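You operate a simulated robot arm through the tools that you are given. There is no shell and no other tool.

You are at the controls of a simulated two-armed robot. One attempt, no reset.

Task
On the fitting bench top, fold the wiping rag in half.

It is judged by the outcome, as a careful person would: the job done as asked, and still so three seconds after it is handed in. It fails if anything else is knocked over, pushed out of place, dropped, spilled or broken. Flat cloth is picked up by pressing the open fingertips on it (5 to 10 N) and closing them slowly along it; thin cloth reads only 2 to 8 mm in the jaws.

Robot
Two 7-joint arms with two-finger parallel grippers on one trunk, on a base that moves. Base frame: it is fixed to the floor where the robot stands at the start and does not move with it; the origin is under the middle of the robot, x ahead of it, y to its left, z up. Readings come in cm, rad, newtons and seconds.
The left shoulder is at the start at [5, 20.9, 119.6], the right one opposite. With the tool pointing down near the work surface each hand reaches from about 10 to 90 cm from the robot's upright axis, wherever it stands, measured 20 degrees to its own side. Places, roughly: fitting bench top [-160, 160, 90]; wiping rag [-150, 150, 75]. Payload 4.4 kg a hand.
The TCP of each hand is the grasp point between the finger pads, 2.3 cm short of the fingertips. In the tool frame z runs along the fingers and y along their closing line. The gripper opens to 9.4 cm. The fingers are 3.8 cm wide and 1 cm thick; the gripper's body (5.4 by 9.6 cm) begins 3.9 cm behind the TCP.
Orientation is told as [roll, pitch, yaw] about the base's x, y, z axes, in that order, counted from this pose: with the fingers straight down and closing along the base's y, the tool's x points along the base's -x, its y along +y and its z along -z.

Tools
- The arms move only by the tool servo_tool. It takes "left_series", "right_series" or both (then of equal length, played together; a hand with none holds still); each is one flat list of numbers, 7 for each row, row after row: the opening, from 0 (shut) to 1 (fully open), then the shift along the tool's x, y, z in cm, then the turn, a rotation vector about the tool's x, y, z in rad. In form: [claw, tx, ty, tz, rx, ry, rz, claw, tx, ty, tz, rx, ry, rz, ...]. A call has 1 to 20 rows; each row shifts and turns the commanded pose from where the row before left it, along the tool's axes as they then stand. Rows are played at 5 a second. More than 5 cm and 0.15 rad between two rows, or a gripper value outside its range, and nothing of the call is played. A pose out of reach is approached as far as the arm can. The call stops where the force on the tool passes 40 N (or 10 N more than at its start, if that is more) or the arm is blocked; 0.2 s more then pass. The fingers move at their own pace (about 10.8 cm/s each) and stop on an object; they squeeze with about 42 N. The grip force told is the motor's: it shows also when the fingers shut on nothing. Time passes only in rows, and 0.2 s behind the last, so rows that do not move let the fingers close. It gives the time, the measured TCP pose, the force on the tool (base axes), the opening and the grip force at its end, in the units of the frame above (readings bear some noise), with the torque about the TCP (base axes, N m) and any sound that the robot's microphone picked up.
- Cameras (640 x 400 px; columns grow to the right, rows downward): "scene" is now at [15.26, -1.05, 136.61]; the picture's right is [-0.14, -0.99, 0.00], its down [-0.59, 0.08, -0.80] and it looks along [0.80, -0.11, -0.59] (base axes); focal length 291 px, centre (320, 200). "left" rides on the left gripper at [8.7, -1.6, -7.4] in its tool frame; the picture's right is [0.18, 0.98, 0.00], its down [-0.58, 0.11, -0.81] and it looks along [-0.79, 0.15, 0.59] (tool axes); focal length 243 px, centre (320, 200). "right" rides on the right gripper at [8.6, 1.6, -7.4] in its tool frame; the picture's right is [-0.18, 0.98, 0.00], its down [-0.58, -0.11, -0.81] and it looks along [-0.79, -0.15, 0.59] (tool axes); focal length 243 px, centre (320, 200).
- grab_frame(camera): a new picture of that camera. The clock stands still meanwhile.
- raise_lower(by): slides the trunk up (or, below 0, down) by that many cm; the arms and the scene camera ride with it, the base frame stays. It gives what a move gives, with no picture.
- base_move(legs): drives the robot by 1 to 6 legs, each [ahead, left, turn to the left] in cm, cm and rad, along the robot's own axes; the way and the turn of a leg run together, so that a leg with both is an arc; at most 150 cm and 3.142 rad a leg. The arms and the cameras ride along, it lands a little off, and it stops where it bumps. It gives what a move gives.
- pan_tilt(pan, tilt): turns the head with the scene camera to pan (to the left, within 1.396 rad either way) and tilt (down, from -0.506 to 1.204), counted from straight ahead of the robot. It gives what a move gives.
- point_at(camera, pixels): for up to 12 pixels [column, row] of the newest picture of that camera ("zoom" is the newest enlarged one), the place [x, y, z] in the base frame of the surface seen there, good to about 0.3 cm. The clock stands still meanwhile.
- inspect(camera, box): a new picture of the part [left, top, right, bottom] of that camera's present view, enlarged. The clock stands still meanwhile.
- hand_in(): hands the job in; it is judged then, once.

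Unless the task says otherwise, let go and move clear before handing in.

The tools are called after "Call:" by a JSON object that holds its "method" and its "body". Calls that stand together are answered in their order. servo_tool: Moves the arms, as the interface text tells. Its arguments: {"type":"object","properties":{"left_series":{"type":"array","items":{"type":"number"}},"right_series":{"type":"array","items":{"type":"number"}}},"required":[]} The other tools are called the same way: raise_lower (by) moves the trunk up or down; base_move (legs) drives the base; pan_tilt (pan, tilt) turns the head that bears the scene camera; grab_frame (camera) takes a picture; point_at (camera, pixels) gives the place of the surface under pixels of a picture; inspect (camera, box) takes an enlarged picture of a part of a camera's view; hand_in () hands the job in.

At the start:

```text
time_s: 0.0
left_eef_pos: [47.88, 17.97, 107.26]
left_ee_rot: [0.001, -0.001, 0.002]
left_wrist_force: [0.2, -0.5, -0.2]
left_ft_torque: [-0.01, -0.03, -0.03]
left_gripper_width: 9.39
left_grip_force: 0.0
right_eef_pos: [59.42, -27.65, 103.44]
right_ee_rot: [0.0, -0.001, -0.001]
right_wrist_force: [-0.4, 0.0, -0.2]
right_ft_torque: [0.0, -0.01, 0.03]
right_gripper_width: 9.41
right_grip_force: 0.1
trunk travel left (down, up): [-27.5, 28.8]
robot x, y, heading: [-0.0, -0.13, -0.001]
head pan, tilt (commanded): [-0.136, 0.635]
```

scene: 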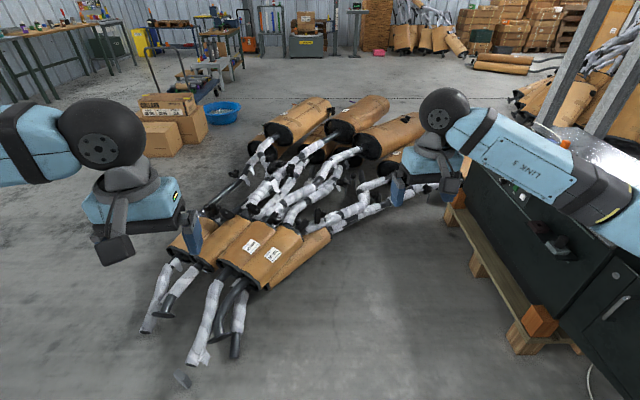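
right: 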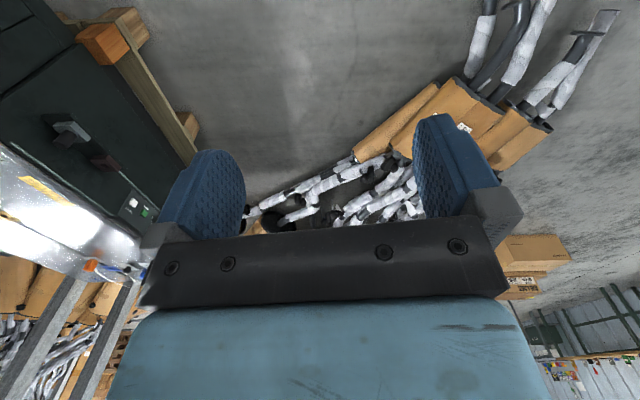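
left: 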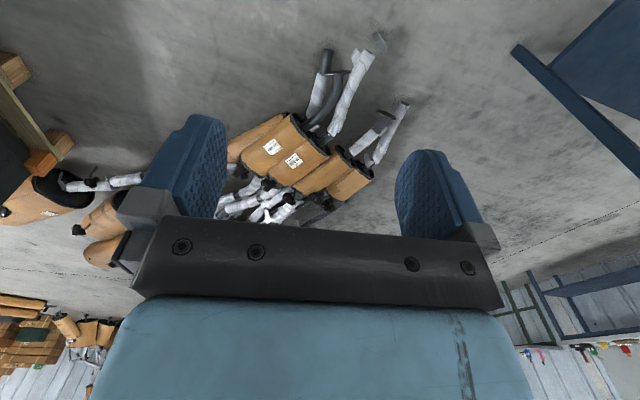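

The opening pictures show the exhaust pile ahead and a cabinet to the right; the fitting bench lies behind on the left, out of view. I turn the head to the left first to see the way.

Call:
{"method": "pan_tilt", "body": {"pan": 1.39, "tilt": 0.4}}

Call:
{"method": "grab_frame", "body": {"camera": "scene"}}

```text
time_s: 1.6
left_eef_pos: [47.8, 17.93, 107.24]
left_ee_rot: [-0.001, -0.001, 0.002]
left_wrist_force: [-0.1, -0.5, 0.3]
left_ft_torque: [0.01, 0.04, -0.04]
left_gripper_width: 9.43
left_grip_force: 0.1
right_eef_pos: [59.44, -27.8, 103.47]
right_ee_rot: [0.0, 0.001, -0.001]
right_wrist_force: [-0.2, 0.2, 0.4]
right_ft_torque: [0.01, 0.0, 0.01]
right_gripper_width: 9.36
right_grip_force: 0.1
trunk travel left (down, up): [-27.5, 28.8]
robot x, y, heading: [0.28, -0.05, -0.003]
head pan, tilt (commanded): [1.389, 0.4]
```

```text
taken
```

scene: 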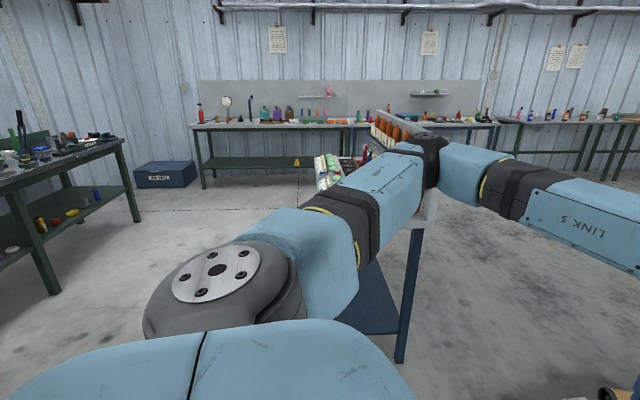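

The table at the left edge (pixels ~(60,160)) is likely the fitting bench, and a blue trolley stands near behind the left arm (~(400,250)). I measure several points.

Call:
{"method": "point_at", "body": {"camera": "scene", "pixels": [[60, 165], [115, 143], [20, 185], [140, 220], [52, 292], [400, 360], [360, 325], [415, 220], [330, 175], [165, 175], [220, 125], [432, 215]]}}

Call:
{"method": "inspect", "body": {"camera": "scene", "box": [0, 80, 200, 305]}}

Call:
{"method": "inspect", "body": {"camera": "scene", "box": [280, 80, 480, 380]}}

```text
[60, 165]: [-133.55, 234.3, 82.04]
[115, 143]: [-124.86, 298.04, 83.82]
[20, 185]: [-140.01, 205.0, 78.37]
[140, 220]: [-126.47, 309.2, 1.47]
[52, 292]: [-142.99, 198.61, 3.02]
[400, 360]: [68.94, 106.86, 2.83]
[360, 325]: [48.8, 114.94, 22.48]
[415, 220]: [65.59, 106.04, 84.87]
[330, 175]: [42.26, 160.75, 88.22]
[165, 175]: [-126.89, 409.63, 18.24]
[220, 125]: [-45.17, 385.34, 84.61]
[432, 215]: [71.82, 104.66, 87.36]
```

```text
1.78 times, centred on (100, 192) of scene
```

zoom: 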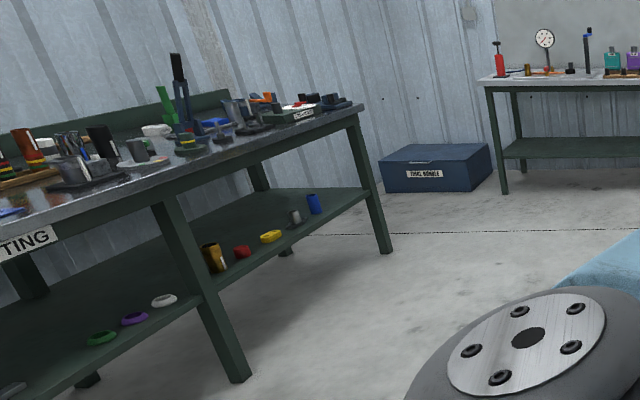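

```text
1.33 times, centred on (380, 230) of scene
```

zoom: 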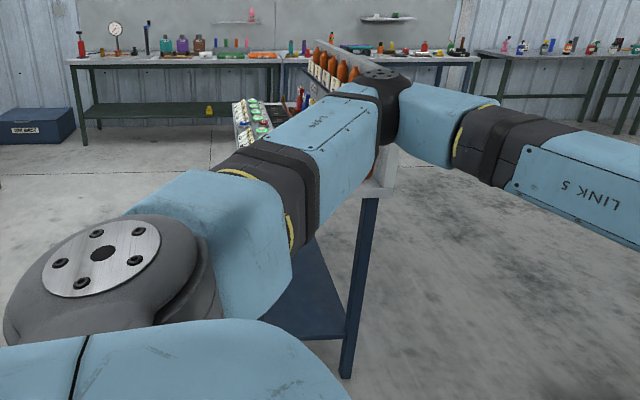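

The bench front edge runs from about [-125, 298] to [-140, 205] at z≈82, and the trolley's near side is at y≈105. Before turning in place I look to the right side for clearances.

Call:
{"method": "pan_tilt", "body": {"pan": -1.2, "tilt": 0.6}}

Call:
{"method": "grab_frame", "body": {"camera": "scene"}}

Call:
{"method": "point_at", "body": {"camera": "scene", "pixels": [[320, 380], [320, 300], [100, 300], [500, 300], [560, 360], [200, 250], [100, 250], [620, 250]]}}

```text
time_s: 4.0
left_eef_pos: [47.97, 17.9, 107.15]
left_ee_rot: [-0.001, -0.001, 0.001]
left_wrist_force: [-0.6, -0.8, -0.1]
left_ft_torque: [0.01, -0.02, 0.0]
left_gripper_width: 9.43
left_grip_force: 0.1
right_eef_pos: [59.32, -27.65, 103.45]
right_ee_rot: [0.0, 0.0, 0.0]
right_wrist_force: [-0.1, -0.2, -0.5]
right_ft_torque: [-0.01, 0.02, -0.02]
right_gripper_width: 9.41
right_grip_force: 0.0
trunk travel left (down, up): [-27.5, 28.8]
robot x, y, heading: [-0.01, 0.1, -0.001]
head pan, tilt (commanded): [-1.201, 0.6]
```

```text
taken
```

scene: 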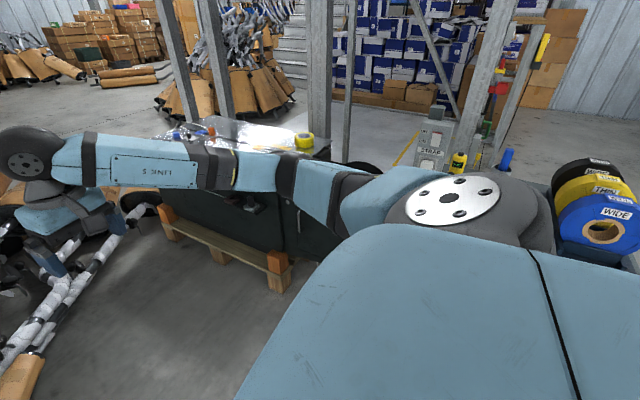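

```text
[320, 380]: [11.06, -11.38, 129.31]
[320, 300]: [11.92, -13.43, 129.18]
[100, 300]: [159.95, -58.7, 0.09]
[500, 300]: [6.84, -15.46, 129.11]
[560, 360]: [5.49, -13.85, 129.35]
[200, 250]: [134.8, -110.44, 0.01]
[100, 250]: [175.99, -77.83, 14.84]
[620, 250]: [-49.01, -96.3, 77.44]
```

The cabinet is over 100 cm ahead-right and the tape rack at [-49,-96,77], so an in-place turn should be clear. I pull the right hand in by 15 cm first, and turn left in stages.

Call:
{"method": "servo_tool", "body": {"right_series": [1, 4, 0, 0, 0, 0, 0, 1, 4, 0, 0, 0, 0, 0, 1, 4, 0, 0, 0, 0, 0, 1, 3, 0, 0, 0, 0, 0, 1, 0, 0, 0, 0, 0, 0]}}

Call:
{"method": "base_move", "body": {"legs": [[0, 0, 1.2]]}}

Call:
{"method": "pan_tilt", "body": {"pan": 1.2, "tilt": 0.5}}

Call:
{"method": "grab_frame", "body": {"camera": "scene"}}

```text
time_s: 5.2
left_eef_pos: [47.87, 17.96, 107.28]
left_ee_rot: [0.001, 0.001, 0.001]
left_wrist_force: [0.4, 0.0, -0.1]
left_ft_torque: [-0.02, 0.03, -0.03]
left_gripper_width: 9.38
left_grip_force: 0.0
right_eef_pos: [44.46, -27.59, 103.46]
right_ee_rot: [0.0, 0.001, 0.0]
right_wrist_force: [0.9, -0.1, -0.2]
right_ft_torque: [-0.03, 0.0, -0.01]
right_gripper_width: 9.39
right_grip_force: 0.2
trunk travel left (down, up): [-27.5, 28.8]
robot x, y, heading: [0.05, -0.03, 0.001]
head pan, tilt (commanded): [-1.201, 0.6]
```

```text
time_s: 8.6
left_eef_pos: [0.39, 51.17, 107.23]
left_ee_rot: [0.0, 0.0, 1.204]
left_wrist_force: [0.6, 0.6, 0.6]
left_ft_torque: [0.01, 0.0, 0.01]
left_gripper_width: 9.39
left_grip_force: 0.0
right_eef_pos: [41.8, 31.47, 103.47]
right_ee_rot: [-0.001, -0.001, 1.203]
right_wrist_force: [0.8, -0.7, 0.3]
right_ft_torque: [0.01, 0.01, 0.0]
right_gripper_width: 9.4
right_grip_force: 0.1
trunk travel left (down, up): [-27.5, 28.8]
robot x, y, heading: [0.02, 0.2, 1.205]
head pan, tilt (commanded): [-1.201, 0.6]
```

```text
time_s: 10.8
left_eef_pos: [0.49, 51.16, 107.33]
left_ee_rot: [0.0, 0.0, 1.205]
left_wrist_force: [-0.4, 0.7, 0.1]
left_ft_torque: [0.03, -0.03, -0.01]
left_gripper_width: 9.4
left_grip_force: 0.0
right_eef_pos: [41.76, 31.5, 103.48]
right_ee_rot: [0.0, 0.0, 1.203]
right_wrist_force: [-0.2, -0.1, -0.7]
right_ft_torque: [0.04, 0.02, 0.02]
right_gripper_width: 9.41
right_grip_force: 0.0
trunk travel left (down, up): [-27.5, 28.8]
robot x, y, heading: [-0.12, 0.24, 1.206]
head pan, tilt (commanded): [1.201, 0.499]
```

```text
taken
```

scene: 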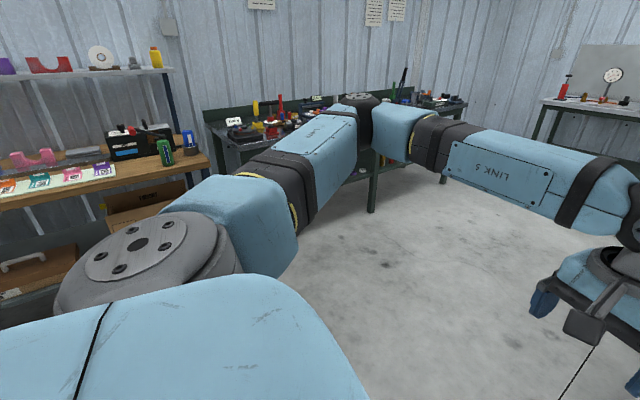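

The fitting bench is now behind the left arm (top of frame near (330,125)), with another shelf unit at the left (~(100,180)). I measure the clearances before turning on.

Call:
{"method": "point_at", "body": {"camera": "scene", "pixels": [[200, 165], [100, 185], [20, 205], [70, 270], [230, 150], [210, 128], [465, 105], [370, 205], [445, 180], [155, 230]]}}

Call:
{"method": "base_move", "body": {"legs": [[0, 0, 0.8]]}}

Call:
{"method": "pan_tilt", "body": {"pan": 0.5, "tilt": 0.4}}

Call:
{"method": "grab_frame", "body": {"camera": "scene"}}

```text
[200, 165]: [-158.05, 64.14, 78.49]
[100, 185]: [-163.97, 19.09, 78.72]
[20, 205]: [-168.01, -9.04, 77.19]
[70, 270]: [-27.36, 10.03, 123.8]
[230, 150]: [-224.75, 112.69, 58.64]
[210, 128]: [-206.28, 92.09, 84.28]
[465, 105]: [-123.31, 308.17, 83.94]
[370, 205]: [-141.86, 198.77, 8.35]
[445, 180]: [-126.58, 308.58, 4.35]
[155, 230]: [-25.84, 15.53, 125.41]
```

```text
time_s: 13.2
left_eef_pos: [-36.41, 35.86, 107.26]
left_ee_rot: [0.001, -0.001, 2.004]
left_wrist_force: [0.5, 1.1, -0.1]
left_ft_torque: [0.0, 0.0, 0.02]
left_gripper_width: 9.4
left_grip_force: 0.0
right_eef_pos: [6.54, 51.99, 103.39]
right_ee_rot: [0.002, -0.001, 2.002]
right_wrist_force: [-0.1, -1.0, -0.7]
right_ft_torque: [0.01, -0.02, 0.02]
right_gripper_width: 9.41
right_grip_force: 0.1
trunk travel left (down, up): [-27.5, 28.8]
robot x, y, heading: [-0.02, 0.05, 2.007]
head pan, tilt (commanded): [1.201, 0.499]
```

```text
time_s: 14.3
left_eef_pos: [-36.3, 35.92, 107.09]
left_ee_rot: [0.001, 0.0, 2.005]
left_wrist_force: [-0.9, 0.1, 0.0]
left_ft_torque: [-0.01, -0.01, 0.0]
left_gripper_width: 9.4
left_grip_force: 0.0
right_eef_pos: [6.51, 52.01, 103.49]
right_ee_rot: [0.0, -0.001, 2.002]
right_wrist_force: [-0.1, 0.0, -0.1]
right_ft_torque: [-0.01, -0.01, 0.0]
right_gripper_width: 9.38
right_grip_force: 0.1
trunk travel left (down, up): [-27.5, 28.8]
robot x, y, heading: [0.17, -0.23, 1.999]
head pan, tilt (commanded): [0.499, 0.4]
```

```text
taken
```

scene: 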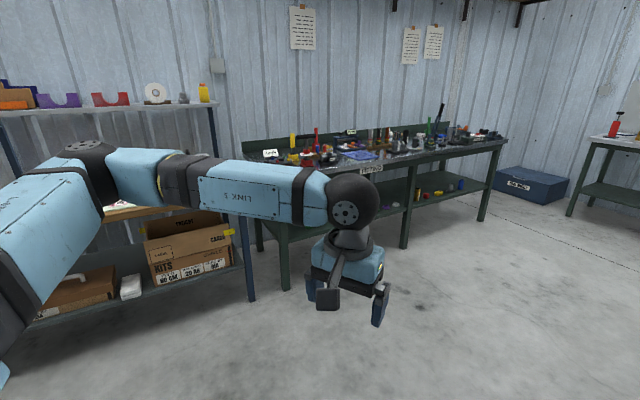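

Call:
{"method": "inspect", "body": {"camera": "scene", "box": [240, 90, 520, 265]}}

Call:
{"method": "point_at", "body": {"camera": "scene", "pixels": [[365, 155], [362, 170], [300, 165], [420, 152], [505, 140], [250, 155], [285, 280], [405, 240]]}}

```text
2.29 times, centred on (380, 178) of scene
```

zoom: 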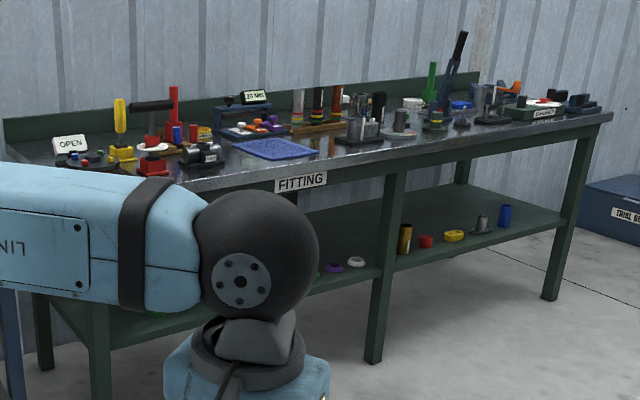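

```text
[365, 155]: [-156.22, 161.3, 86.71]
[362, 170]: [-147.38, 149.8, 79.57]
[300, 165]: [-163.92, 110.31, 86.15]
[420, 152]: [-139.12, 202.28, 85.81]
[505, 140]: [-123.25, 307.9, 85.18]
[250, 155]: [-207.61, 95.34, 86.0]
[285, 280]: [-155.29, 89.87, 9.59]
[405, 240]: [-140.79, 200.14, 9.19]
```

The rag is the blue cloth around pixel (365,155) → [-156, 161, 86.7], near the bench's front edge, with tools on both sides. I raise the trunk for clearance, square up to the bench (heading ≈2.99) and drive over in stages.

Call:
{"method": "raise_lower", "body": {"by": 20}}

Call:
{"method": "base_move", "body": {"legs": [[0, 0, 0.985], [55, 0, 0]]}}

Call:
{"method": "pan_tilt", "body": {"pan": -1.0, "tilt": 0.5}}

Call:
{"method": "grab_frame", "body": {"camera": "scene"}}

```text
time_s: 16.5
left_eef_pos: [-36.32, 35.97, 127.19]
left_ee_rot: [-0.001, 0.0, 2.003]
left_wrist_force: [-0.1, -0.3, -0.6]
left_ft_torque: [0.03, 0.0, 0.02]
left_gripper_width: 9.4
left_grip_force: 0.0
right_eef_pos: [6.56, 52.0, 123.52]
right_ee_rot: [0.0, 0.0, 2.004]
right_wrist_force: [-0.2, -0.1, -0.9]
right_ft_torque: [-0.01, 0.02, 0.01]
right_gripper_width: 9.39
right_grip_force: 0.0
trunk travel left (down, up): [-47.5, 8.8]
robot x, y, heading: [-0.03, -0.04, 2.003]
head pan, tilt (commanded): [0.499, 0.4]
```

```text
time_s: 22.2
left_eef_pos: [-104.81, -2.81, 127.28]
left_ee_rot: [-0.001, 0.0, 2.997]
left_wrist_force: [0.2, -0.4, 0.5]
left_ft_torque: [0.02, -0.01, 0.02]
left_gripper_width: 9.39
left_grip_force: 0.1
right_eef_pos: [-94.7, 41.97, 123.4]
right_ee_rot: [0.001, -0.001, 2.998]
right_wrist_force: [-0.3, 0.8, 0.9]
right_ft_torque: [0.0, 0.02, -0.01]
right_gripper_width: 9.38
right_grip_force: 0.0
trunk travel left (down, up): [-47.5, 8.8]
robot x, y, heading: [-54.63, 8.23, 2.994]
head pan, tilt (commanded): [0.499, 0.4]
```

```text
time_s: 23.8
left_eef_pos: [-104.69, -2.75, 127.24]
left_ee_rot: [0.001, 0.001, 2.998]
left_wrist_force: [0.2, -0.3, -0.4]
left_ft_torque: [-0.01, 0.02, 0.0]
left_gripper_width: 9.38
left_grip_force: 0.1
right_eef_pos: [-94.79, 41.8, 123.44]
right_ee_rot: [-0.001, 0.001, 2.996]
right_wrist_force: [-0.2, -0.6, 0.0]
right_ft_torque: [-0.01, 0.02, -0.03]
right_gripper_width: 9.4
right_grip_force: 0.0
trunk travel left (down, up): [-47.5, 8.8]
robot x, y, heading: [-54.66, 8.05, 2.997]
head pan, tilt (commanded): [-1.0, 0.499]
```

```text
taken
```

scene: 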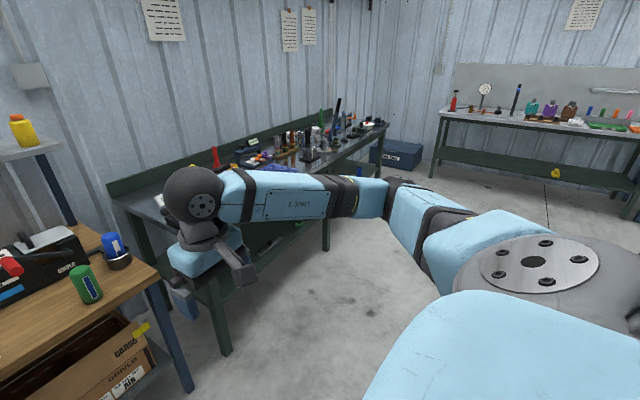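

The floor to the right is clear (no obstacles below (400,300)). I strafe right 135 cm along the bench, then look ahead and down at the rag.

Call:
{"method": "base_move", "body": {"legs": [[0, -135, 0]]}}

Call:
{"method": "pan_tilt", "body": {"pan": 0, "tilt": 0.6}}

Call:
{"method": "grab_frame", "body": {"camera": "scene"}}

```text
time_s: 35.9
left_eef_pos: [-85.49, 130.92, 127.29]
left_ee_rot: [-0.001, -0.001, 3.002]
left_wrist_force: [0.3, 0.0, -0.5]
left_ft_torque: [-0.02, -0.01, 0.01]
left_gripper_width: 9.4
left_grip_force: 0.1
right_eef_pos: [-75.83, 175.69, 123.51]
right_ee_rot: [0.001, 0.002, 3.003]
right_wrist_force: [-0.3, 0.6, -0.4]
right_ft_torque: [-0.01, -0.01, 0.03]
right_gripper_width: 9.37
right_grip_force: 0.0
trunk travel left (down, up): [-47.5, 8.8]
robot x, y, heading: [-35.81, 142.07, 2.999]
head pan, tilt (commanded): [-1.0, 0.499]
```

```text
time_s: 37.1
left_eef_pos: [-85.47, 130.96, 127.13]
left_ee_rot: [0.0, 0.0, 3.003]
left_wrist_force: [-0.1, 0.1, 0.7]
left_ft_torque: [0.0, -0.02, 0.05]
left_gripper_width: 9.4
left_grip_force: 0.0
right_eef_pos: [-75.66, 175.71, 123.48]
right_ee_rot: [0.0, -0.001, 3.003]
right_wrist_force: [0.0, 0.5, 0.4]
right_ft_torque: [-0.02, -0.01, 0.01]
right_gripper_width: 9.42
right_grip_force: 0.0
trunk travel left (down, up): [-47.5, 8.8]
robot x, y, heading: [-35.86, 141.92, 3.004]
head pan, tilt (commanded): [0.0, 0.6]
```

```text
taken
```

scene: 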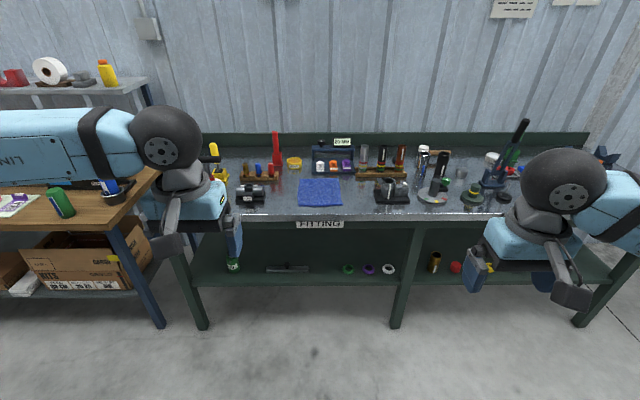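

Call:
{"method": "inspect", "body": {"camera": "scene", "box": [220, 130, 420, 255]}}

Call:
{"method": "point_at", "body": {"camera": "scene", "pixels": [[320, 193], [300, 206], [341, 206], [301, 181], [339, 181], [320, 220], [260, 210], [380, 210]]}}

```text
3.20 times, centred on (320, 192) of scene
```

zoom: 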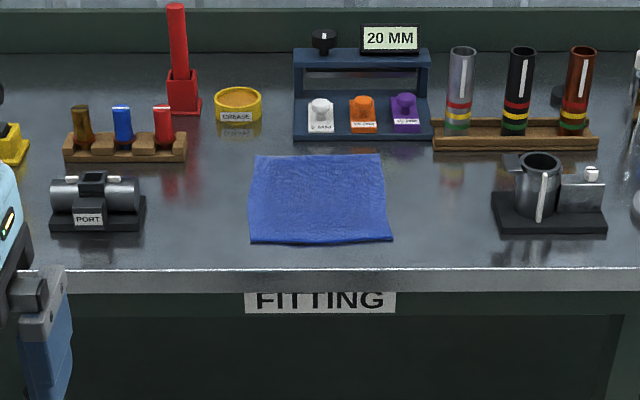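

```text
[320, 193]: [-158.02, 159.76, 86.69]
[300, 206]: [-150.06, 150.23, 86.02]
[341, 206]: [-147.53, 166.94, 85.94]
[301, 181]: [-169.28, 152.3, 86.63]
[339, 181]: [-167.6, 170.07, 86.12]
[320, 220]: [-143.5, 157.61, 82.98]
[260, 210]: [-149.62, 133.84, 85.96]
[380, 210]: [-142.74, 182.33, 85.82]
```

The rag is a flat blue square with corners near (300,206), (341,206), (301,181), (339,181) — about 17×19 cm, at [-150,150]…[-168,170], table z≈86. I drive closer, leaving roughly 65 cm from robot axis to rag centre.

Call:
{"method": "base_move", "body": {"legs": [[40, 0, 0], [18, 0, 0]]}}

Call:
{"method": "pan_tilt", "body": {"pan": 0, "tilt": 0.85}}

Call:
{"method": "grab_frame", "body": {"camera": "scene"}}

```text
time_s: 40.7
left_eef_pos: [-142.8, 139.09, 127.28]
left_ee_rot: [0.001, -0.003, 3.001]
left_wrist_force: [-0.1, -0.1, 0.5]
left_ft_torque: [0.01, 0.02, -0.02]
left_gripper_width: 9.41
left_grip_force: 0.1
right_eef_pos: [-133.1, 183.75, 123.47]
right_ee_rot: [-0.001, -0.002, 3.001]
right_wrist_force: [-0.1, 0.5, -0.4]
right_ft_torque: [-0.03, 0.0, -0.03]
right_gripper_width: 9.41
right_grip_force: 0.0
trunk travel left (down, up): [-47.5, 8.8]
robot x, y, heading: [-92.89, 150.24, 3.0]
head pan, tilt (commanded): [0.0, 0.6]
```

```text
time_s: 41.5
left_eef_pos: [-142.99, 139.01, 127.1]
left_ee_rot: [0.001, -0.001, 3.002]
left_wrist_force: [-0.1, 0.2, -0.1]
left_ft_torque: [0.0, 0.03, 0.0]
left_gripper_width: 9.4
left_grip_force: 0.1
right_eef_pos: [-133.14, 183.78, 123.54]
right_ee_rot: [-0.001, 0.001, 3.001]
right_wrist_force: [0.2, 0.7, -0.6]
right_ft_torque: [0.0, 0.01, -0.01]
right_gripper_width: 9.41
right_grip_force: 0.0
trunk travel left (down, up): [-47.5, 8.8]
robot x, y, heading: [-93.36, 150.18, 2.997]
head pan, tilt (commanded): [0.0, 0.85]
```

```text
taken
```

scene: 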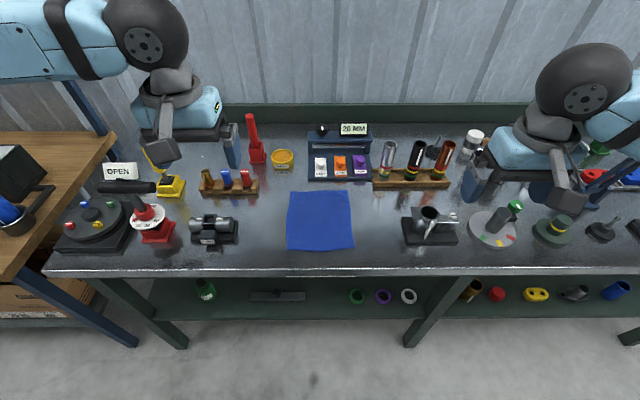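

Call:
{"method": "inspect", "body": {"camera": "scene", "box": [230, 110, 430, 285]}}

```text
2.29 times, centred on (330, 198) of scene
```

zoom: 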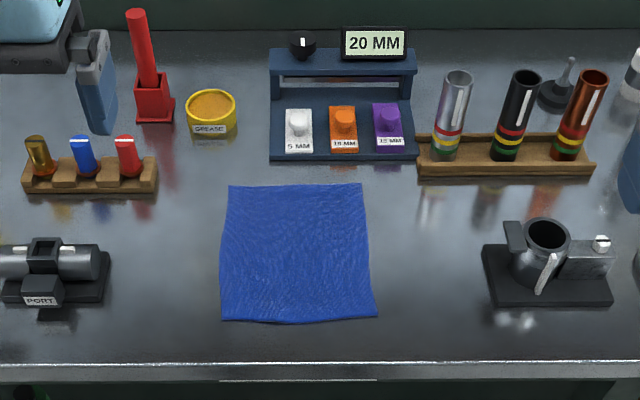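

The zoom shows the rag's corners at about (229,185), (362,184), (220,320), (378,316), with the 20 MM rack just behind it. I measure corners and neighbours.

Call:
{"method": "point_at", "body": {"camera": "zoom", "pixels": [[231, 188], [361, 187], [222, 317], [375, 314], [295, 250], [300, 163], [341, 150], [299, 112], [341, 112], [300, 200], [300, 320], [300, 345]]}}

Call:
{"method": "point_at", "body": {"camera": "zoom", "pixels": [[342, 60], [280, 135], [385, 105], [450, 75], [465, 165], [500, 270], [110, 270], [60, 240], [150, 165], [210, 95], [340, 125], [345, 75]]}}

```text
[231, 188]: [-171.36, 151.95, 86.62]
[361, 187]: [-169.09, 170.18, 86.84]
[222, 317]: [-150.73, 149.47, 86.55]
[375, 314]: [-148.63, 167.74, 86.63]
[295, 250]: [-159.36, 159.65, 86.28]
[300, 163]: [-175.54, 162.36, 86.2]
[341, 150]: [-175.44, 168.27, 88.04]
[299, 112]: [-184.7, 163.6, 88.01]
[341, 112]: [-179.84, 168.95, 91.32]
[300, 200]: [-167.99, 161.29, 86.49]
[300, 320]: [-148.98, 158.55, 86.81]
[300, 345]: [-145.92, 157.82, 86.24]
```

```text
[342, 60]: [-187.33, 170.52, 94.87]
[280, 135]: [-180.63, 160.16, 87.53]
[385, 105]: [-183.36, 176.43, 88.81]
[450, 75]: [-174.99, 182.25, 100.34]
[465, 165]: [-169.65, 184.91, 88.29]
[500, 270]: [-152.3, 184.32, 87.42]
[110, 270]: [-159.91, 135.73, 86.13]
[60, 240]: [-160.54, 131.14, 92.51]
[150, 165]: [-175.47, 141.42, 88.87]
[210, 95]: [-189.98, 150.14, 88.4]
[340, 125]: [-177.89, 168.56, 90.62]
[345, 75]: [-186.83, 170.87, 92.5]
```

Rag: near corners ≈[-150.4,149.2] and [-148.3,168.2], far corners ≈[-171.6,151.7] and [-169.4,170.4]; rack front at x≈-175.5, enough clearance. I will pinch the near edge close to both corners with the fingers closing across the edge, so I yaw both hands 90° outward (cameras outboard) up high.

Call:
{"method": "servo_tool", "body": {"left_series": [1, 0, 0, 0, 0, 0, 0.14, 1, 0, 0, 0, 0, 0, 0.14, 1, 0, 0, 0, 0, 0, 0.14, 1, 0, 0, 0, 0, 0, 0.14, 1, 0, 0, 0, 0, 0, 0.14, 1, 0, 0, 0, 0, 0, 0.14, 1, 0, 0, 0, 0, 0, 0.14, 1, 0, 0, 0, 0, 0, 0.14, 1, 0, 0, 0, 0, 0, 0.14, 1, 0, 0, 0, 0, 0, 0.14, 1, 0, 0, 0, 0, 0, 0.14, 1, 0, 0, 0, 0, 0, 0], "right_series": [1, 0, 0, 0, 0, 0, -0.1455, 1, 0, 0, 0, 0, 0, -0.1455, 1, 0, 0, 0, 0, 0, -0.1455, 1, 0, 0, 0, 0, 0, -0.1455, 1, 0, 0, 0, 0, 0, -0.1455, 1, 0, 0, 0, 0, 0, -0.1455, 1, 0, 0, 0, 0, 0, -0.1455, 1, 0, 0, 0, 0, 0, -0.1455, 1, 0, 0, 0, 0, 0, -0.1455, 1, 0, 0, 0, 0, 0, -0.1455, 1, 0, 0, 0, 0, 0, -0.1455, 1, 0, 0, 0, 0, 0, 0]}}

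Call:
{"method": "grab_frame", "body": {"camera": "scene"}}

```text
time_s: 44.1
left_eef_pos: [-142.92, 139.08, 127.17]
left_ee_rot: [-0.001, -0.001, 1.813]
left_wrist_force: [0.1, -0.1, 0.1]
left_ft_torque: [-0.03, -0.03, 0.02]
left_gripper_width: 9.4
left_grip_force: 0.1
left hand out of reach, approached as far as the arm can: row 9, 10, 11
right_eef_pos: [-124.24, 176.68, 123.36]
right_ee_rot: [-0.007, 0.011, -1.89]
right_wrist_force: [0.6, 0.2, 1.5]
right_ft_torque: [-0.02, -0.01, -0.01]
right_gripper_width: 9.38
right_grip_force: 0.2
right hand out of reach, approached as far as the arm can: row 8, 9, 10, 11
trunk travel left (down, up): [-47.5, 8.8]
robot x, y, heading: [-92.84, 150.06, 2.998]
head pan, tilt (commanded): [0.0, 0.85]
```

```text
taken
```

scene: 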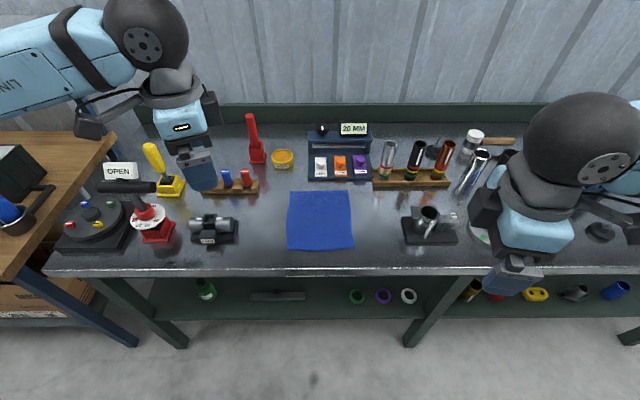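

Both hands hit a yaw limit at roughly 1.2–1.4 rad outward here; closer to the centre the limit should shift. I bring both hands toward the rag's near corners, still high, and see what yaw they then take.

Call:
{"method": "servo_tool", "body": {"left_series": [1, -1.4, 1.886, 2.8, 0, 0, 0, 1, -1.4, 1.886, 2.8, 0, 0, 0, 1, -1.4, 1.886, 2.8, 0, 0, 0, 1, -1.4, 1.886, 2.8, 0, 0, 0, 1, -1.4, 1.886, 2.8, 0, 0, 0, 1, 0, 0, 0, 0, 0, 0], "right_series": [1, -2.916, -3.014, 2.08, 0, 0, 0, 1, -2.916, -3.014, 2.08, 0, 0, 0, 1, -2.916, -3.014, 2.08, 0, 0, 0, 1, -2.916, -3.014, 2.08, 0, 0, 0, 1, -2.916, -3.014, 2.08, 0, 0, 0, 1, 0, 0, 0, 0, 0, 0]}}

Call:
{"method": "grab_frame", "body": {"camera": "scene"}}

```text
time_s: 45.5
left_eef_pos: [-143.58, 139.35, 126.38]
left_ee_rot: [-0.001, 0.0, 1.811]
left_wrist_force: [-0.5, -0.5, 0.1]
left_ft_torque: [-0.01, 0.04, 0.02]
left_gripper_width: 9.4
left_grip_force: 0.0
left hand out of reach, approached as far as the arm can: row 1, 2, 3, 4, 5
right_eef_pos: [-128.83, 174.53, 120.71]
right_ee_rot: [-0.009, 0.011, -1.895]
right_wrist_force: [-0.1, 0.3, 0.9]
right_ft_torque: [0.02, 0.03, -0.03]
right_gripper_width: 9.42
right_grip_force: 0.1
right hand out of reach, approached as far as the arm can: row 2, 3, 4, 5
trunk travel left (down, up): [-47.5, 8.8]
robot x, y, heading: [-93.09, 150.39, 3.002]
head pan, tilt (commanded): [0.0, 0.85]
```

```text
taken
```

scene: 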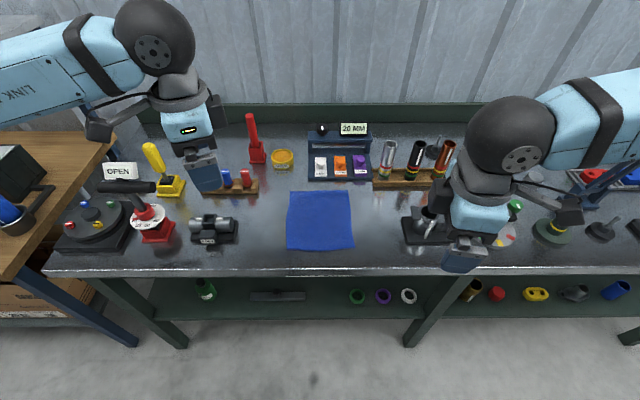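

Outward yaw of 90° isn't reachable for both hands, so I change plan: fold right edge onto left edge, with fingers closing sideways (well within wrist range). I unwind the wrists, then shift the robot right and turn it ~0.43 left so that the left hand works the near-right corner and the right hand the far-right corner without crossing.

Call:
{"method": "servo_tool", "body": {"left_series": [1, 0, 0, 0, 0, 0, -0.132, 1, 0, 0, 0, 0, 0, -0.132, 1, 0, 0, 0, 0, 0, -0.132, 1, 0, 0, 0, 0, 0, -0.132, 1, 0, 0, 0, 0, 0, -0.132, 1, 0, 0, 0, 0, 0, -0.132, 1, 0, 0, 0, 0, 0, 0, 1, 0, 0, 0, 0, 0, 0, 1, 0, 0, 0, 0, 0, 0, 1, 0, 0, 0, 0, 0, 0, 1, 0, 0, 0, 0, 0, 0, 1, 0, 0, 0, 0, 0, 0, 1, 0, 0, 0, 0, 0, 0, 1, 0, 0, 0, 0, 0, 0], "right_series": [1, 0, 0, 0, 0, 0, 0.1377, 1, 0, 0, 0, 0, 0, 0.1377, 1, 0, 0, 0, 0, 0, 0.1377, 1, 0, 0, 0, 0, 0, 0.1377, 1, 0, 0, 0, 0, 0, 0.1377, 1, 0, 0, 0, 0, 0, 0.1377, 1, 0, 0, 0, 0, 0, 0.1377, 1, 0, 0, 0, 0, 0, 0.1377, 1, 0, 0, 0, 0, 0, 0.1377, 1, 0, 0, 0, 0, 0, 0.1377, 1, 0, 0, 0, 0, 0, 0.1377, 1, 0, 0, 0, 0, 0, 0.1377, 1, 0, 0, 0, 0, 0, 0.1377, 1, 0, 0, 0, 0, 0, 0]}}

Call:
{"method": "grab_frame", "body": {"camera": "scene"}}

```text
time_s: 48.5
left_eef_pos: [-143.71, 139.41, 126.36]
left_ee_rot: [-0.002, 0.0, 2.604]
left_wrist_force: [0.2, 0.1, 1.2]
left_ft_torque: [-0.02, 0.01, 0.0]
left_gripper_width: 9.4
left_grip_force: 0.1
right_eef_pos: [-128.83, 174.39, 120.74]
right_ee_rot: [-0.008, -0.009, 2.6]
right_wrist_force: [0.1, -0.2, 1.1]
right_ft_torque: [0.01, 0.0, -0.02]
right_gripper_width: 9.38
right_grip_force: 0.1
trunk travel left (down, up): [-47.5, 8.8]
robot x, y, heading: [-93.17, 149.75, 2.997]
head pan, tilt (commanded): [0.0, 0.85]
```

```text
taken
```

scene: 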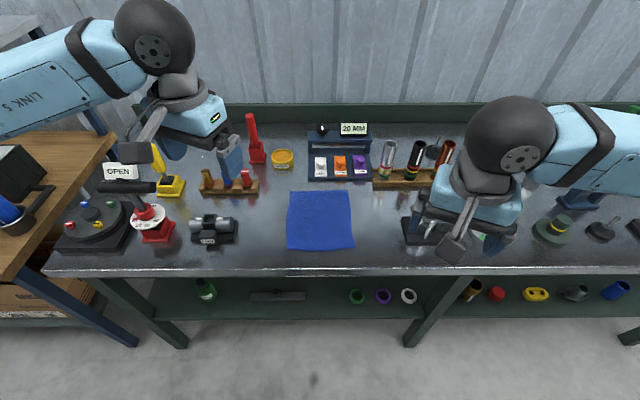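

Both wrists are back to yaw ≈2.60 with poses tracked. Now I strafe right and turn left as planned.

Call:
{"method": "base_move", "body": {"legs": [[0, -28, 0], [0, 0, 0.43], [6.5, -3, 0]]}}

Call:
{"method": "pan_tilt", "body": {"pan": 0.0, "tilt": 0.85}}

Call:
{"method": "grab_frame", "body": {"camera": "scene"}}

```text
time_s: 53.4
left_eef_pos: [-137.6, 147.94, 126.3]
left_ee_rot: [0.0, -0.002, 3.032]
left_wrist_force: [0.4, -0.1, -0.5]
left_ft_torque: [0.01, 0.0, -0.02]
left_gripper_width: 9.41
left_grip_force: 0.1
right_eef_pos: [-138.63, 186.1, 120.72]
right_ee_rot: [-0.009, -0.011, 3.03]
right_wrist_force: [0.7, 1.1, 0.0]
right_ft_torque: [-0.01, 0.01, -0.01]
right_gripper_width: 9.36
right_grip_force: 0.1
trunk travel left (down, up): [-47.5, 8.8]
robot x, y, heading: [-96.39, 178.84, -2.851]
head pan, tilt (commanded): [0.0, 0.85]
```

```text
time_s: 54.0
left_eef_pos: [-137.72, 148.03, 126.27]
left_ee_rot: [0.001, -0.001, 3.034]
left_wrist_force: [-0.4, -0.3, -0.8]
left_ft_torque: [0.03, 0.01, 0.01]
left_gripper_width: 9.4
left_grip_force: 0.0
right_eef_pos: [-138.78, 186.13, 120.8]
right_ee_rot: [-0.009, -0.009, 3.03]
right_wrist_force: [0.7, -0.1, 0.3]
right_ft_torque: [0.03, -0.01, -0.01]
right_gripper_width: 9.39
right_grip_force: 0.0
trunk travel left (down, up): [-47.5, 8.8]
robot x, y, heading: [-96.36, 178.82, -2.856]
head pan, tilt (commanded): [0.0, 0.85]
```

```text
taken
```

scene: 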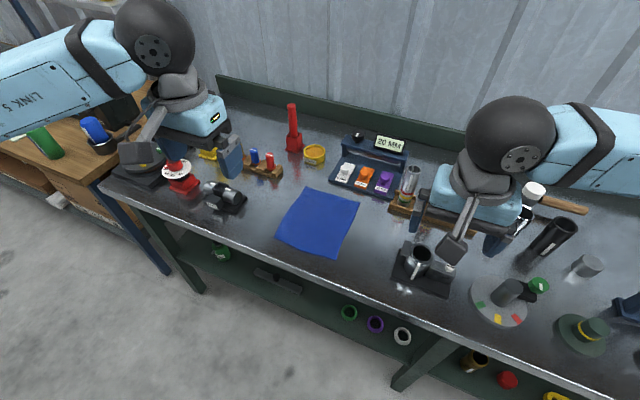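

Both hands now have yaw ≈3.03, aligned with the rag, which lies around (318,222). I zoom in and measure the corners again from here.

Call:
{"method": "inspect", "body": {"camera": "scene", "box": [260, 170, 380, 275]}}

```text
3.81 times, centred on (320, 222) of scene
```

zoom: 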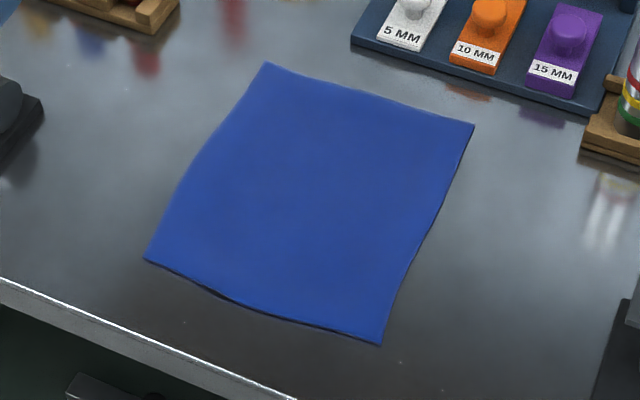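

Call:
{"method": "point_at", "body": {"camera": "zoom", "pixels": [[266, 66], [471, 127], [148, 258], [379, 341], [455, 175], [430, 235], [400, 290], [305, 205], [210, 145], [260, 305], [485, 150], [410, 330]]}}

Call:
{"method": "point_at", "body": {"camera": "zoom", "pixels": [[590, 150], [600, 135], [635, 95], [625, 350], [635, 330], [10, 120], [150, 25], [560, 105], [565, 45], [200, 60], [100, 140], [500, 300]]}}

```text
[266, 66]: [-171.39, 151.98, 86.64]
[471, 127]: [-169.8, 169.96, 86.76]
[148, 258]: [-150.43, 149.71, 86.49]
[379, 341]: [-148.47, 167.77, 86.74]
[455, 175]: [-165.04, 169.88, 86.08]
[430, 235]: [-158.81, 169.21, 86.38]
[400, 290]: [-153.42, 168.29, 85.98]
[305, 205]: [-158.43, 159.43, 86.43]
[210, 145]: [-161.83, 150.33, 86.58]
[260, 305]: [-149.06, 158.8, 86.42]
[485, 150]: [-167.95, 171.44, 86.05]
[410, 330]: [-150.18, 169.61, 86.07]
```

```text
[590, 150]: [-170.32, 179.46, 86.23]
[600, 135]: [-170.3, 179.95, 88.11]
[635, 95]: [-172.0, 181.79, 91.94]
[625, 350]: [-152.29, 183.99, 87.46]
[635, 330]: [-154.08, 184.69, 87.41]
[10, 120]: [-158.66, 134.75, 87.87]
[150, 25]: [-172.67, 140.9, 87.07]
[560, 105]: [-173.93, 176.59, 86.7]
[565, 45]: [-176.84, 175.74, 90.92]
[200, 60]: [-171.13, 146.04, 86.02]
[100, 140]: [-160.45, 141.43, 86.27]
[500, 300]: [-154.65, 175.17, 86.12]
```

Right edge runs from [-148.2,168.0] to [-170.0,170.2]; table z≈86.05. I lower the trunk 10 cm and bring the left hand above the near-right corner and the right hand above the far-right corner, jaws opened to ~2.8 cm.

Call:
{"method": "raise_lower", "body": {"by": -10}}

Call:
{"method": "servo_tool", "body": {"left_series": [0.3, -2.383, -2.2, 2.4, 0, 0, 0, 0.3, -2.383, -2.2, 2.4, 0, 0, 0, 0.3, -2.383, -2.2, 2.4, 0, 0, 0, 0.3, -2.383, -2.2, 2.4, 0, 0, 0, 0.3, -2.383, -2.2, 2.4, 0, 0, 0, 0.3, -2.383, -2.2, 2.4, 0, 0, 0, 0.3, 0, 0, 0, 0, 0, 0, 0.3, 0, 0, 0, 0, 0, 0, 0.3, 0, 0, 0, 0, 0, 0], "right_series": [0.3, -3.465, 2.614, 0.975, 0, 0, 0, 0.3, -3.465, 2.614, 0.975, 0, 0, 0, 0.3, -3.465, 2.614, 0.975, 0, 0, 0, 0.3, -3.465, 2.614, 0.975, 0, 0, 0, 0.3, -3.465, 2.614, 0.975, 0, 0, 0, 0.3, -3.465, 2.614, 0.975, 0, 0, 0, 0.3, -3.465, 2.614, 0.975, 0, 0, 0, 0.3, -3.465, 2.614, 0.975, 0, 0, 0, 0.3, 0, 0, 0, 0, 0, 0]}}

Call:
{"method": "grab_frame", "body": {"camera": "scene"}}

Call:
{"method": "grab_frame", "body": {"camera": "right"}}

Call:
{"method": "grab_frame", "body": {"camera": "left"}}

```text
time_s: 55.4
left_eef_pos: [-137.62, 148.0, 116.4]
left_ee_rot: [0.001, -0.002, 3.033]
left_wrist_force: [0.8, 0.1, 0.7]
left_ft_torque: [-0.01, 0.0, 0.03]
left_gripper_width: 9.39
left_grip_force: 0.0
right_eef_pos: [-138.65, 186.16, 110.72]
right_ee_rot: [-0.009, -0.008, 3.03]
right_wrist_force: [0.0, 0.7, 0.1]
right_ft_torque: [0.0, 0.0, 0.01]
right_gripper_width: 9.41
right_grip_force: 0.2
trunk travel left (down, up): [-37.5, 18.8]
robot x, y, heading: [-95.57, 179.03, -2.855]
head pan, tilt (commanded): [0.0, 0.85]
```

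```text
time_s: 57.4
left_eef_pos: [-150.56, 162.81, 101.95]
left_ee_rot: [0.0, -0.001, 3.032]
left_wrist_force: [-0.8, -0.5, -0.2]
left_ft_torque: [0.03, 0.0, -0.02]
left_gripper_width: 2.82
left_grip_force: 0.0
right_eef_pos: [-168.51, 168.67, 102.98]
right_ee_rot: [-0.009, -0.01, 3.03]
right_wrist_force: [-0.4, 0.2, -0.3]
right_ft_torque: [-0.01, 0.0, 0.01]
right_gripper_width: 2.81
right_grip_force: 0.0
trunk travel left (down, up): [-37.5, 18.8]
robot x, y, heading: [-95.57, 179.11, -2.853]
head pan, tilt (commanded): [0.0, 0.85]
```

```text
taken
```

scene: 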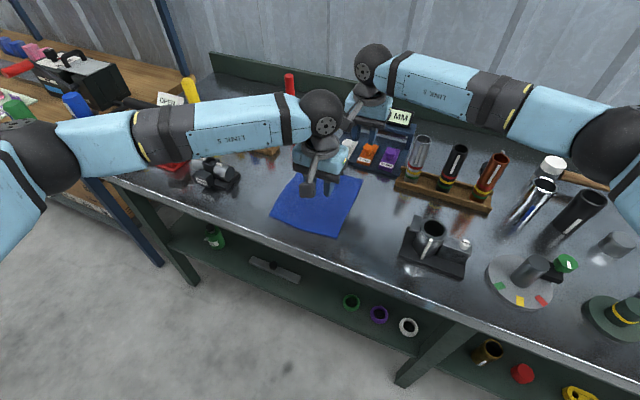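

```text
taken
```

right: 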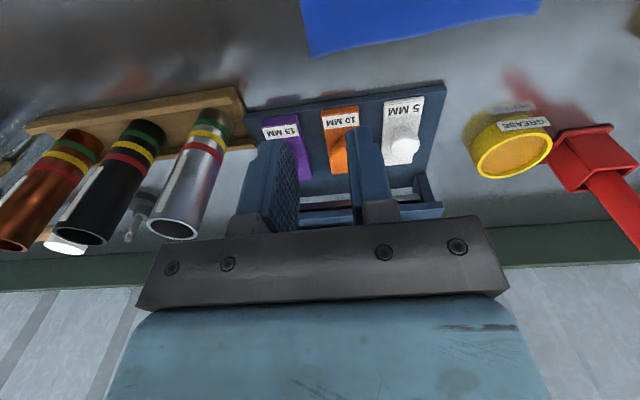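

```text
taken
```

left: 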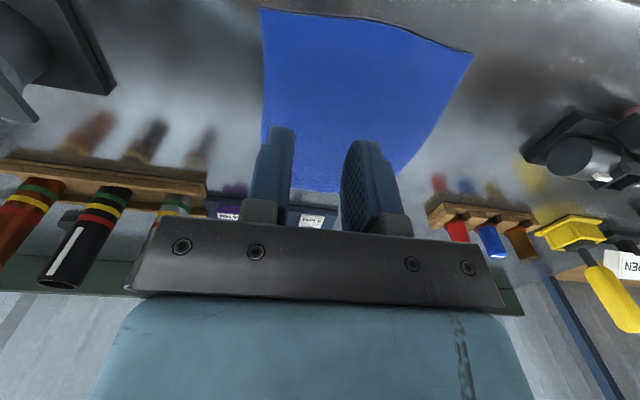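

Both hands are over the rag with no arm interference; left at [-150.6,162.8,102], right at [-168.5,168.7,103]. I fine-shift and descend to about 2.5 cm above the cloth, then check alignment.

Call:
{"method": "servo_tool", "body": {"left_series": [0.3, 0.15, -3.84, 0, 0, 0, 0, 0.3, 0, 0, 3.6, 0, 0, 0, 0.3, 0, 0, 3.6, 0, 0, 0, 0.3, 0, 0, 3.6, 0, 0, 0, 0.3, 0, 0, 0, 0, 0, 0], "right_series": [0.3, 0.04, 0.27, 0, 0.009, 0, 0, 0.3, 0, 0, 4, 0, 0, 0, 0.3, 0, 0, 4, 0, 0, 0, 0.3, 0, 0, 4, 0, 0, 0, 0.3, 0, 0, 0, 0, 0, 0]}}

Call:
{"method": "inspect", "body": {"camera": "scene", "box": [250, 100, 430, 260]}}

Call:
{"method": "grab_frame", "body": {"camera": "right"}}

Call:
{"method": "grab_frame", "body": {"camera": "left"}}

```text
time_s: 58.5
left_eef_pos: [-149.81, 166.5, 91.08]
left_ee_rot: [-0.001, -0.003, 3.03]
left_wrist_force: [0.1, 0.4, -0.1]
left_ft_torque: [-0.01, 0.03, 0.02]
left_gripper_width: 2.82
left_grip_force: 0.1
right_eef_pos: [-168.65, 168.52, 90.84]
right_ee_rot: [-0.017, -0.011, 3.029]
right_wrist_force: [-0.2, 0.2, 0.0]
right_ft_torque: [-0.04, 0.04, -0.03]
right_gripper_width: 2.84
right_grip_force: 0.1
trunk travel left (down, up): [-37.5, 18.8]
robot x, y, heading: [-95.93, 178.79, -2.851]
head pan, tilt (commanded): [0.0, 0.85]
```

```text
2.50 times, centred on (340, 180) of scene
```

zoom: 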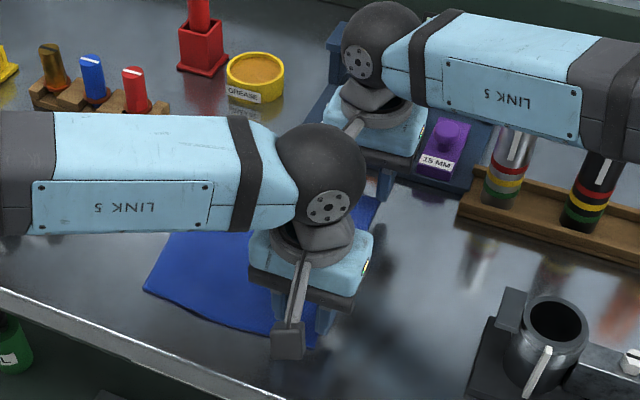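

```text
taken
```

right: 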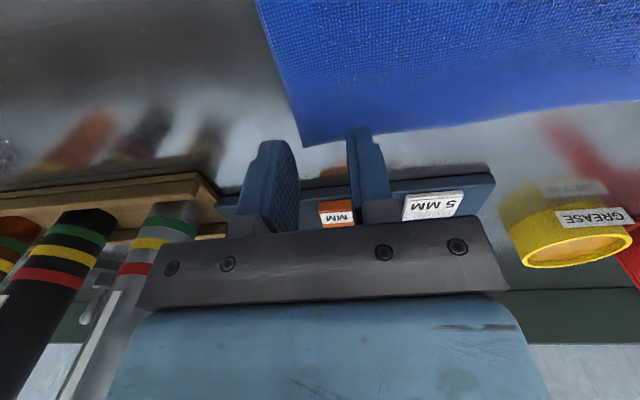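

```text
taken
```

left: 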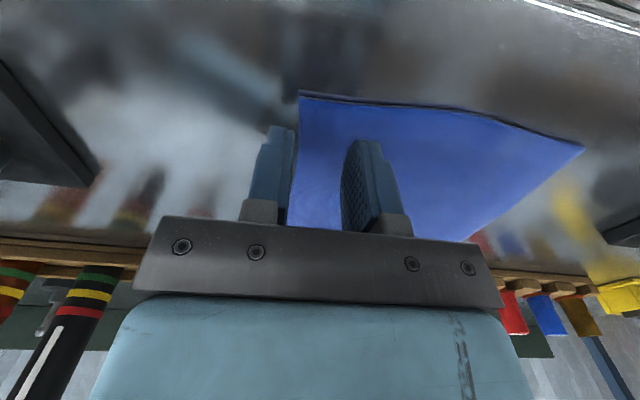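

The right forearm passes near the upright tubes (zoom (510,160)), so before going lower I measure its position relative to the tube tops, and fingertip alignment.

Call:
{"method": "point_at", "body": {"camera": "zoom", "pixels": [[382, 50], [450, 50], [520, 80], [570, 110], [510, 135], [520, 150], [600, 165], [560, 140], [430, 100], [480, 115], [600, 60], [625, 150]]}}

Call:
{"method": "inspect", "body": {"camera": "scene", "box": [330, 80, 530, 230]}}

```text
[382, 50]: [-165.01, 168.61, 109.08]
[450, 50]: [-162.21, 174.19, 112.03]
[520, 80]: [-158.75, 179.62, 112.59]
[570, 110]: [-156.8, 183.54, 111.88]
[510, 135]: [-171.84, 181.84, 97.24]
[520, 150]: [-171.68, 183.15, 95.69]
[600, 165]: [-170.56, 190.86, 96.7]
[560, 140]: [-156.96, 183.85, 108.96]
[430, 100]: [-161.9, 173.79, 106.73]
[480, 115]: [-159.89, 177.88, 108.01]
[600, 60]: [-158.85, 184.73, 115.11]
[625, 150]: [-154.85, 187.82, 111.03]
```

```text
2.67 times, centred on (430, 155) of scene
```

zoom: 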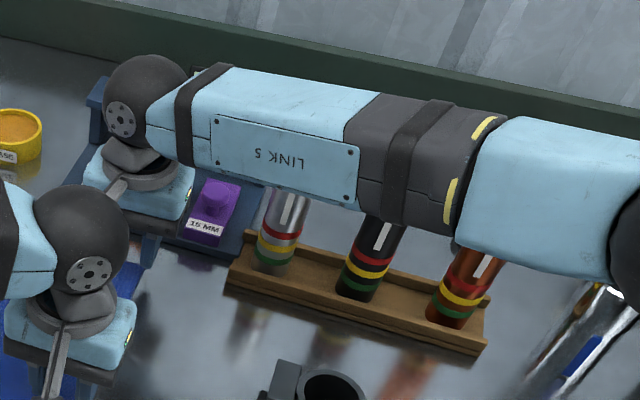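

The forearm clears the tubes horizontally by ~7 cm. I verify fingertip positions and nearby cloth edges using the wrist cameras.

Call:
{"method": "point_at", "body": {"camera": "right", "pixels": [[360, 132], [268, 145], [372, 150], [255, 170], [290, 100], [330, 147], [310, 150], [400, 132]]}}

Call:
{"method": "point_at", "body": {"camera": "left", "pixels": [[280, 130], [362, 145], [302, 96], [304, 150], [270, 160], [355, 180], [296, 190], [420, 110]]}}

```text
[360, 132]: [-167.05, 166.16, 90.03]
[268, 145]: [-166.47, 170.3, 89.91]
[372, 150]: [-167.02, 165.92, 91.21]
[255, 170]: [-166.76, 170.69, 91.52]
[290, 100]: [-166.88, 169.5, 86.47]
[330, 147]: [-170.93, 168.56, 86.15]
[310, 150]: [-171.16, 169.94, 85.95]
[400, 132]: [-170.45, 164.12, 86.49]
```

```text
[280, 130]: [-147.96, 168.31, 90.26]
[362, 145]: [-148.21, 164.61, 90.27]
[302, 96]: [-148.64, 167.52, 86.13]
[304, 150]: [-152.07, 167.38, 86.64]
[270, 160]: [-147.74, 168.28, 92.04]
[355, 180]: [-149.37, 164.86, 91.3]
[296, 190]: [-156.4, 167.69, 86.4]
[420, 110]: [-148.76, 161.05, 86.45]
```

The tips are where expected: outer pads right at the rag's right edge, inner fingers ~3 cm in. I shift the left hand 0.25 cm inward and lower both close to contact.

Call:
{"method": "servo_tool", "body": {"left_series": [0.3, 0, 0.25, 1.0, 0, 0, 0, 0.3, 0, 0, 0.8, 0, 0, 0, 0.3, 0, 0, 0.4, 0, 0, 0, 0.3, 0, 0, 0, 0, 0, 0], "right_series": [0.3, 0, 0.1, 1.0, 0, 0, 0, 0.3, 0, 0, 0.6, 0, 0, 0, 0.3, 0, 0, 0.4, 0, 0, 0, 0.3, 0, 0, 0, 0, 0, 0]}}

```text
time_s: 59.5
left_eef_pos: [-150.1, 166.36, 88.92]
left_ee_rot: [0.001, -0.002, 3.031]
left_wrist_force: [-0.7, 0.0, 0.1]
left_ft_torque: [0.0, -0.02, 0.03]
left_gripper_width: 2.85
left_grip_force: 0.1
right_eef_pos: [-168.61, 168.43, 88.93]
right_ee_rot: [-0.018, -0.008, 3.03]
right_wrist_force: [-0.4, -0.5, -0.4]
right_ft_torque: [-0.01, -0.03, 0.0]
right_gripper_width: 2.8
right_grip_force: 0.0
trunk travel left (down, up): [-37.5, 18.8]
robot x, y, heading: [-96.0, 178.91, -2.849]
head pan, tilt (commanded): [0.0, 0.85]
```

Both tips hover just above the cloth with no force yet. I step down in small increments until contact shows.

Call:
{"method": "servo_tool", "body": {"left_series": [0.3, 0, 0, 0.15, 0, 0, 0, 0.3, 0, 0, 0.15, 0, 0, 0, 0.3, 0, 0, 0, 0, 0, 0], "right_series": [0.3, 0, 0, 0.15, 0, 0, 0, 0.3, 0, 0, 0.15, 0, 0, 0, 0.3, 0, 0, 0, 0, 0, 0]}}

```text
time_s: 60.4
left_eef_pos: [-149.82, 166.15, 88.62]
left_ee_rot: [-0.002, -0.001, 3.032]
left_wrist_force: [-2.5, -0.5, 4.6]
left_ft_torque: [0.0, 0.05, -0.01]
left_gripper_width: 2.81
left_grip_force: 0.0
right_eef_pos: [-168.6, 168.45, 88.69]
right_ee_rot: [-0.016, -0.012, 3.03]
right_wrist_force: [-1.1, -0.3, 4.2]
right_ft_torque: [-0.1, -0.02, 0.0]
right_gripper_width: 2.84
right_grip_force: 0.1
trunk travel left (down, up): [-37.5, 18.8]
robot x, y, heading: [-96.02, 178.81, -2.853]
head pan, tilt (commanded): [0.0, 0.85]
```

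Contact: about 4.6 N and 4.2 N upward. I press slightly more to reach 6–9 N.

Call:
{"method": "servo_tool", "body": {"left_series": [0.3, 0, 0, 0.06, 0, 0, 0, 0.3, 0, 0, 0, 0, 0, 0], "right_series": [0.3, 0, 0, 0.08, 0, 0, 0, 0.3, 0, 0, 0, 0, 0, 0]}}

```text
time_s: 61.0
left_eef_pos: [-149.86, 166.26, 88.66]
left_ee_rot: [0.0, -0.002, 3.032]
left_wrist_force: [-2.3, 0.4, 7.9]
left_ft_torque: [-0.11, 0.1, -0.06]
left_gripper_width: 2.79
left_grip_force: 0.1
right_eef_pos: [-168.57, 168.49, 88.66]
right_ee_rot: [-0.016, -0.01, 3.029]
right_wrist_force: [-2.2, -1.7, 9.6]
right_ft_torque: [-0.17, 0.0, -0.03]
right_gripper_width: 2.83
right_grip_force: 0.0
trunk travel left (down, up): [-37.5, 18.8]
robot x, y, heading: [-96.32, 178.82, -2.856]
head pan, tilt (commanded): [0.0, 0.85]
```

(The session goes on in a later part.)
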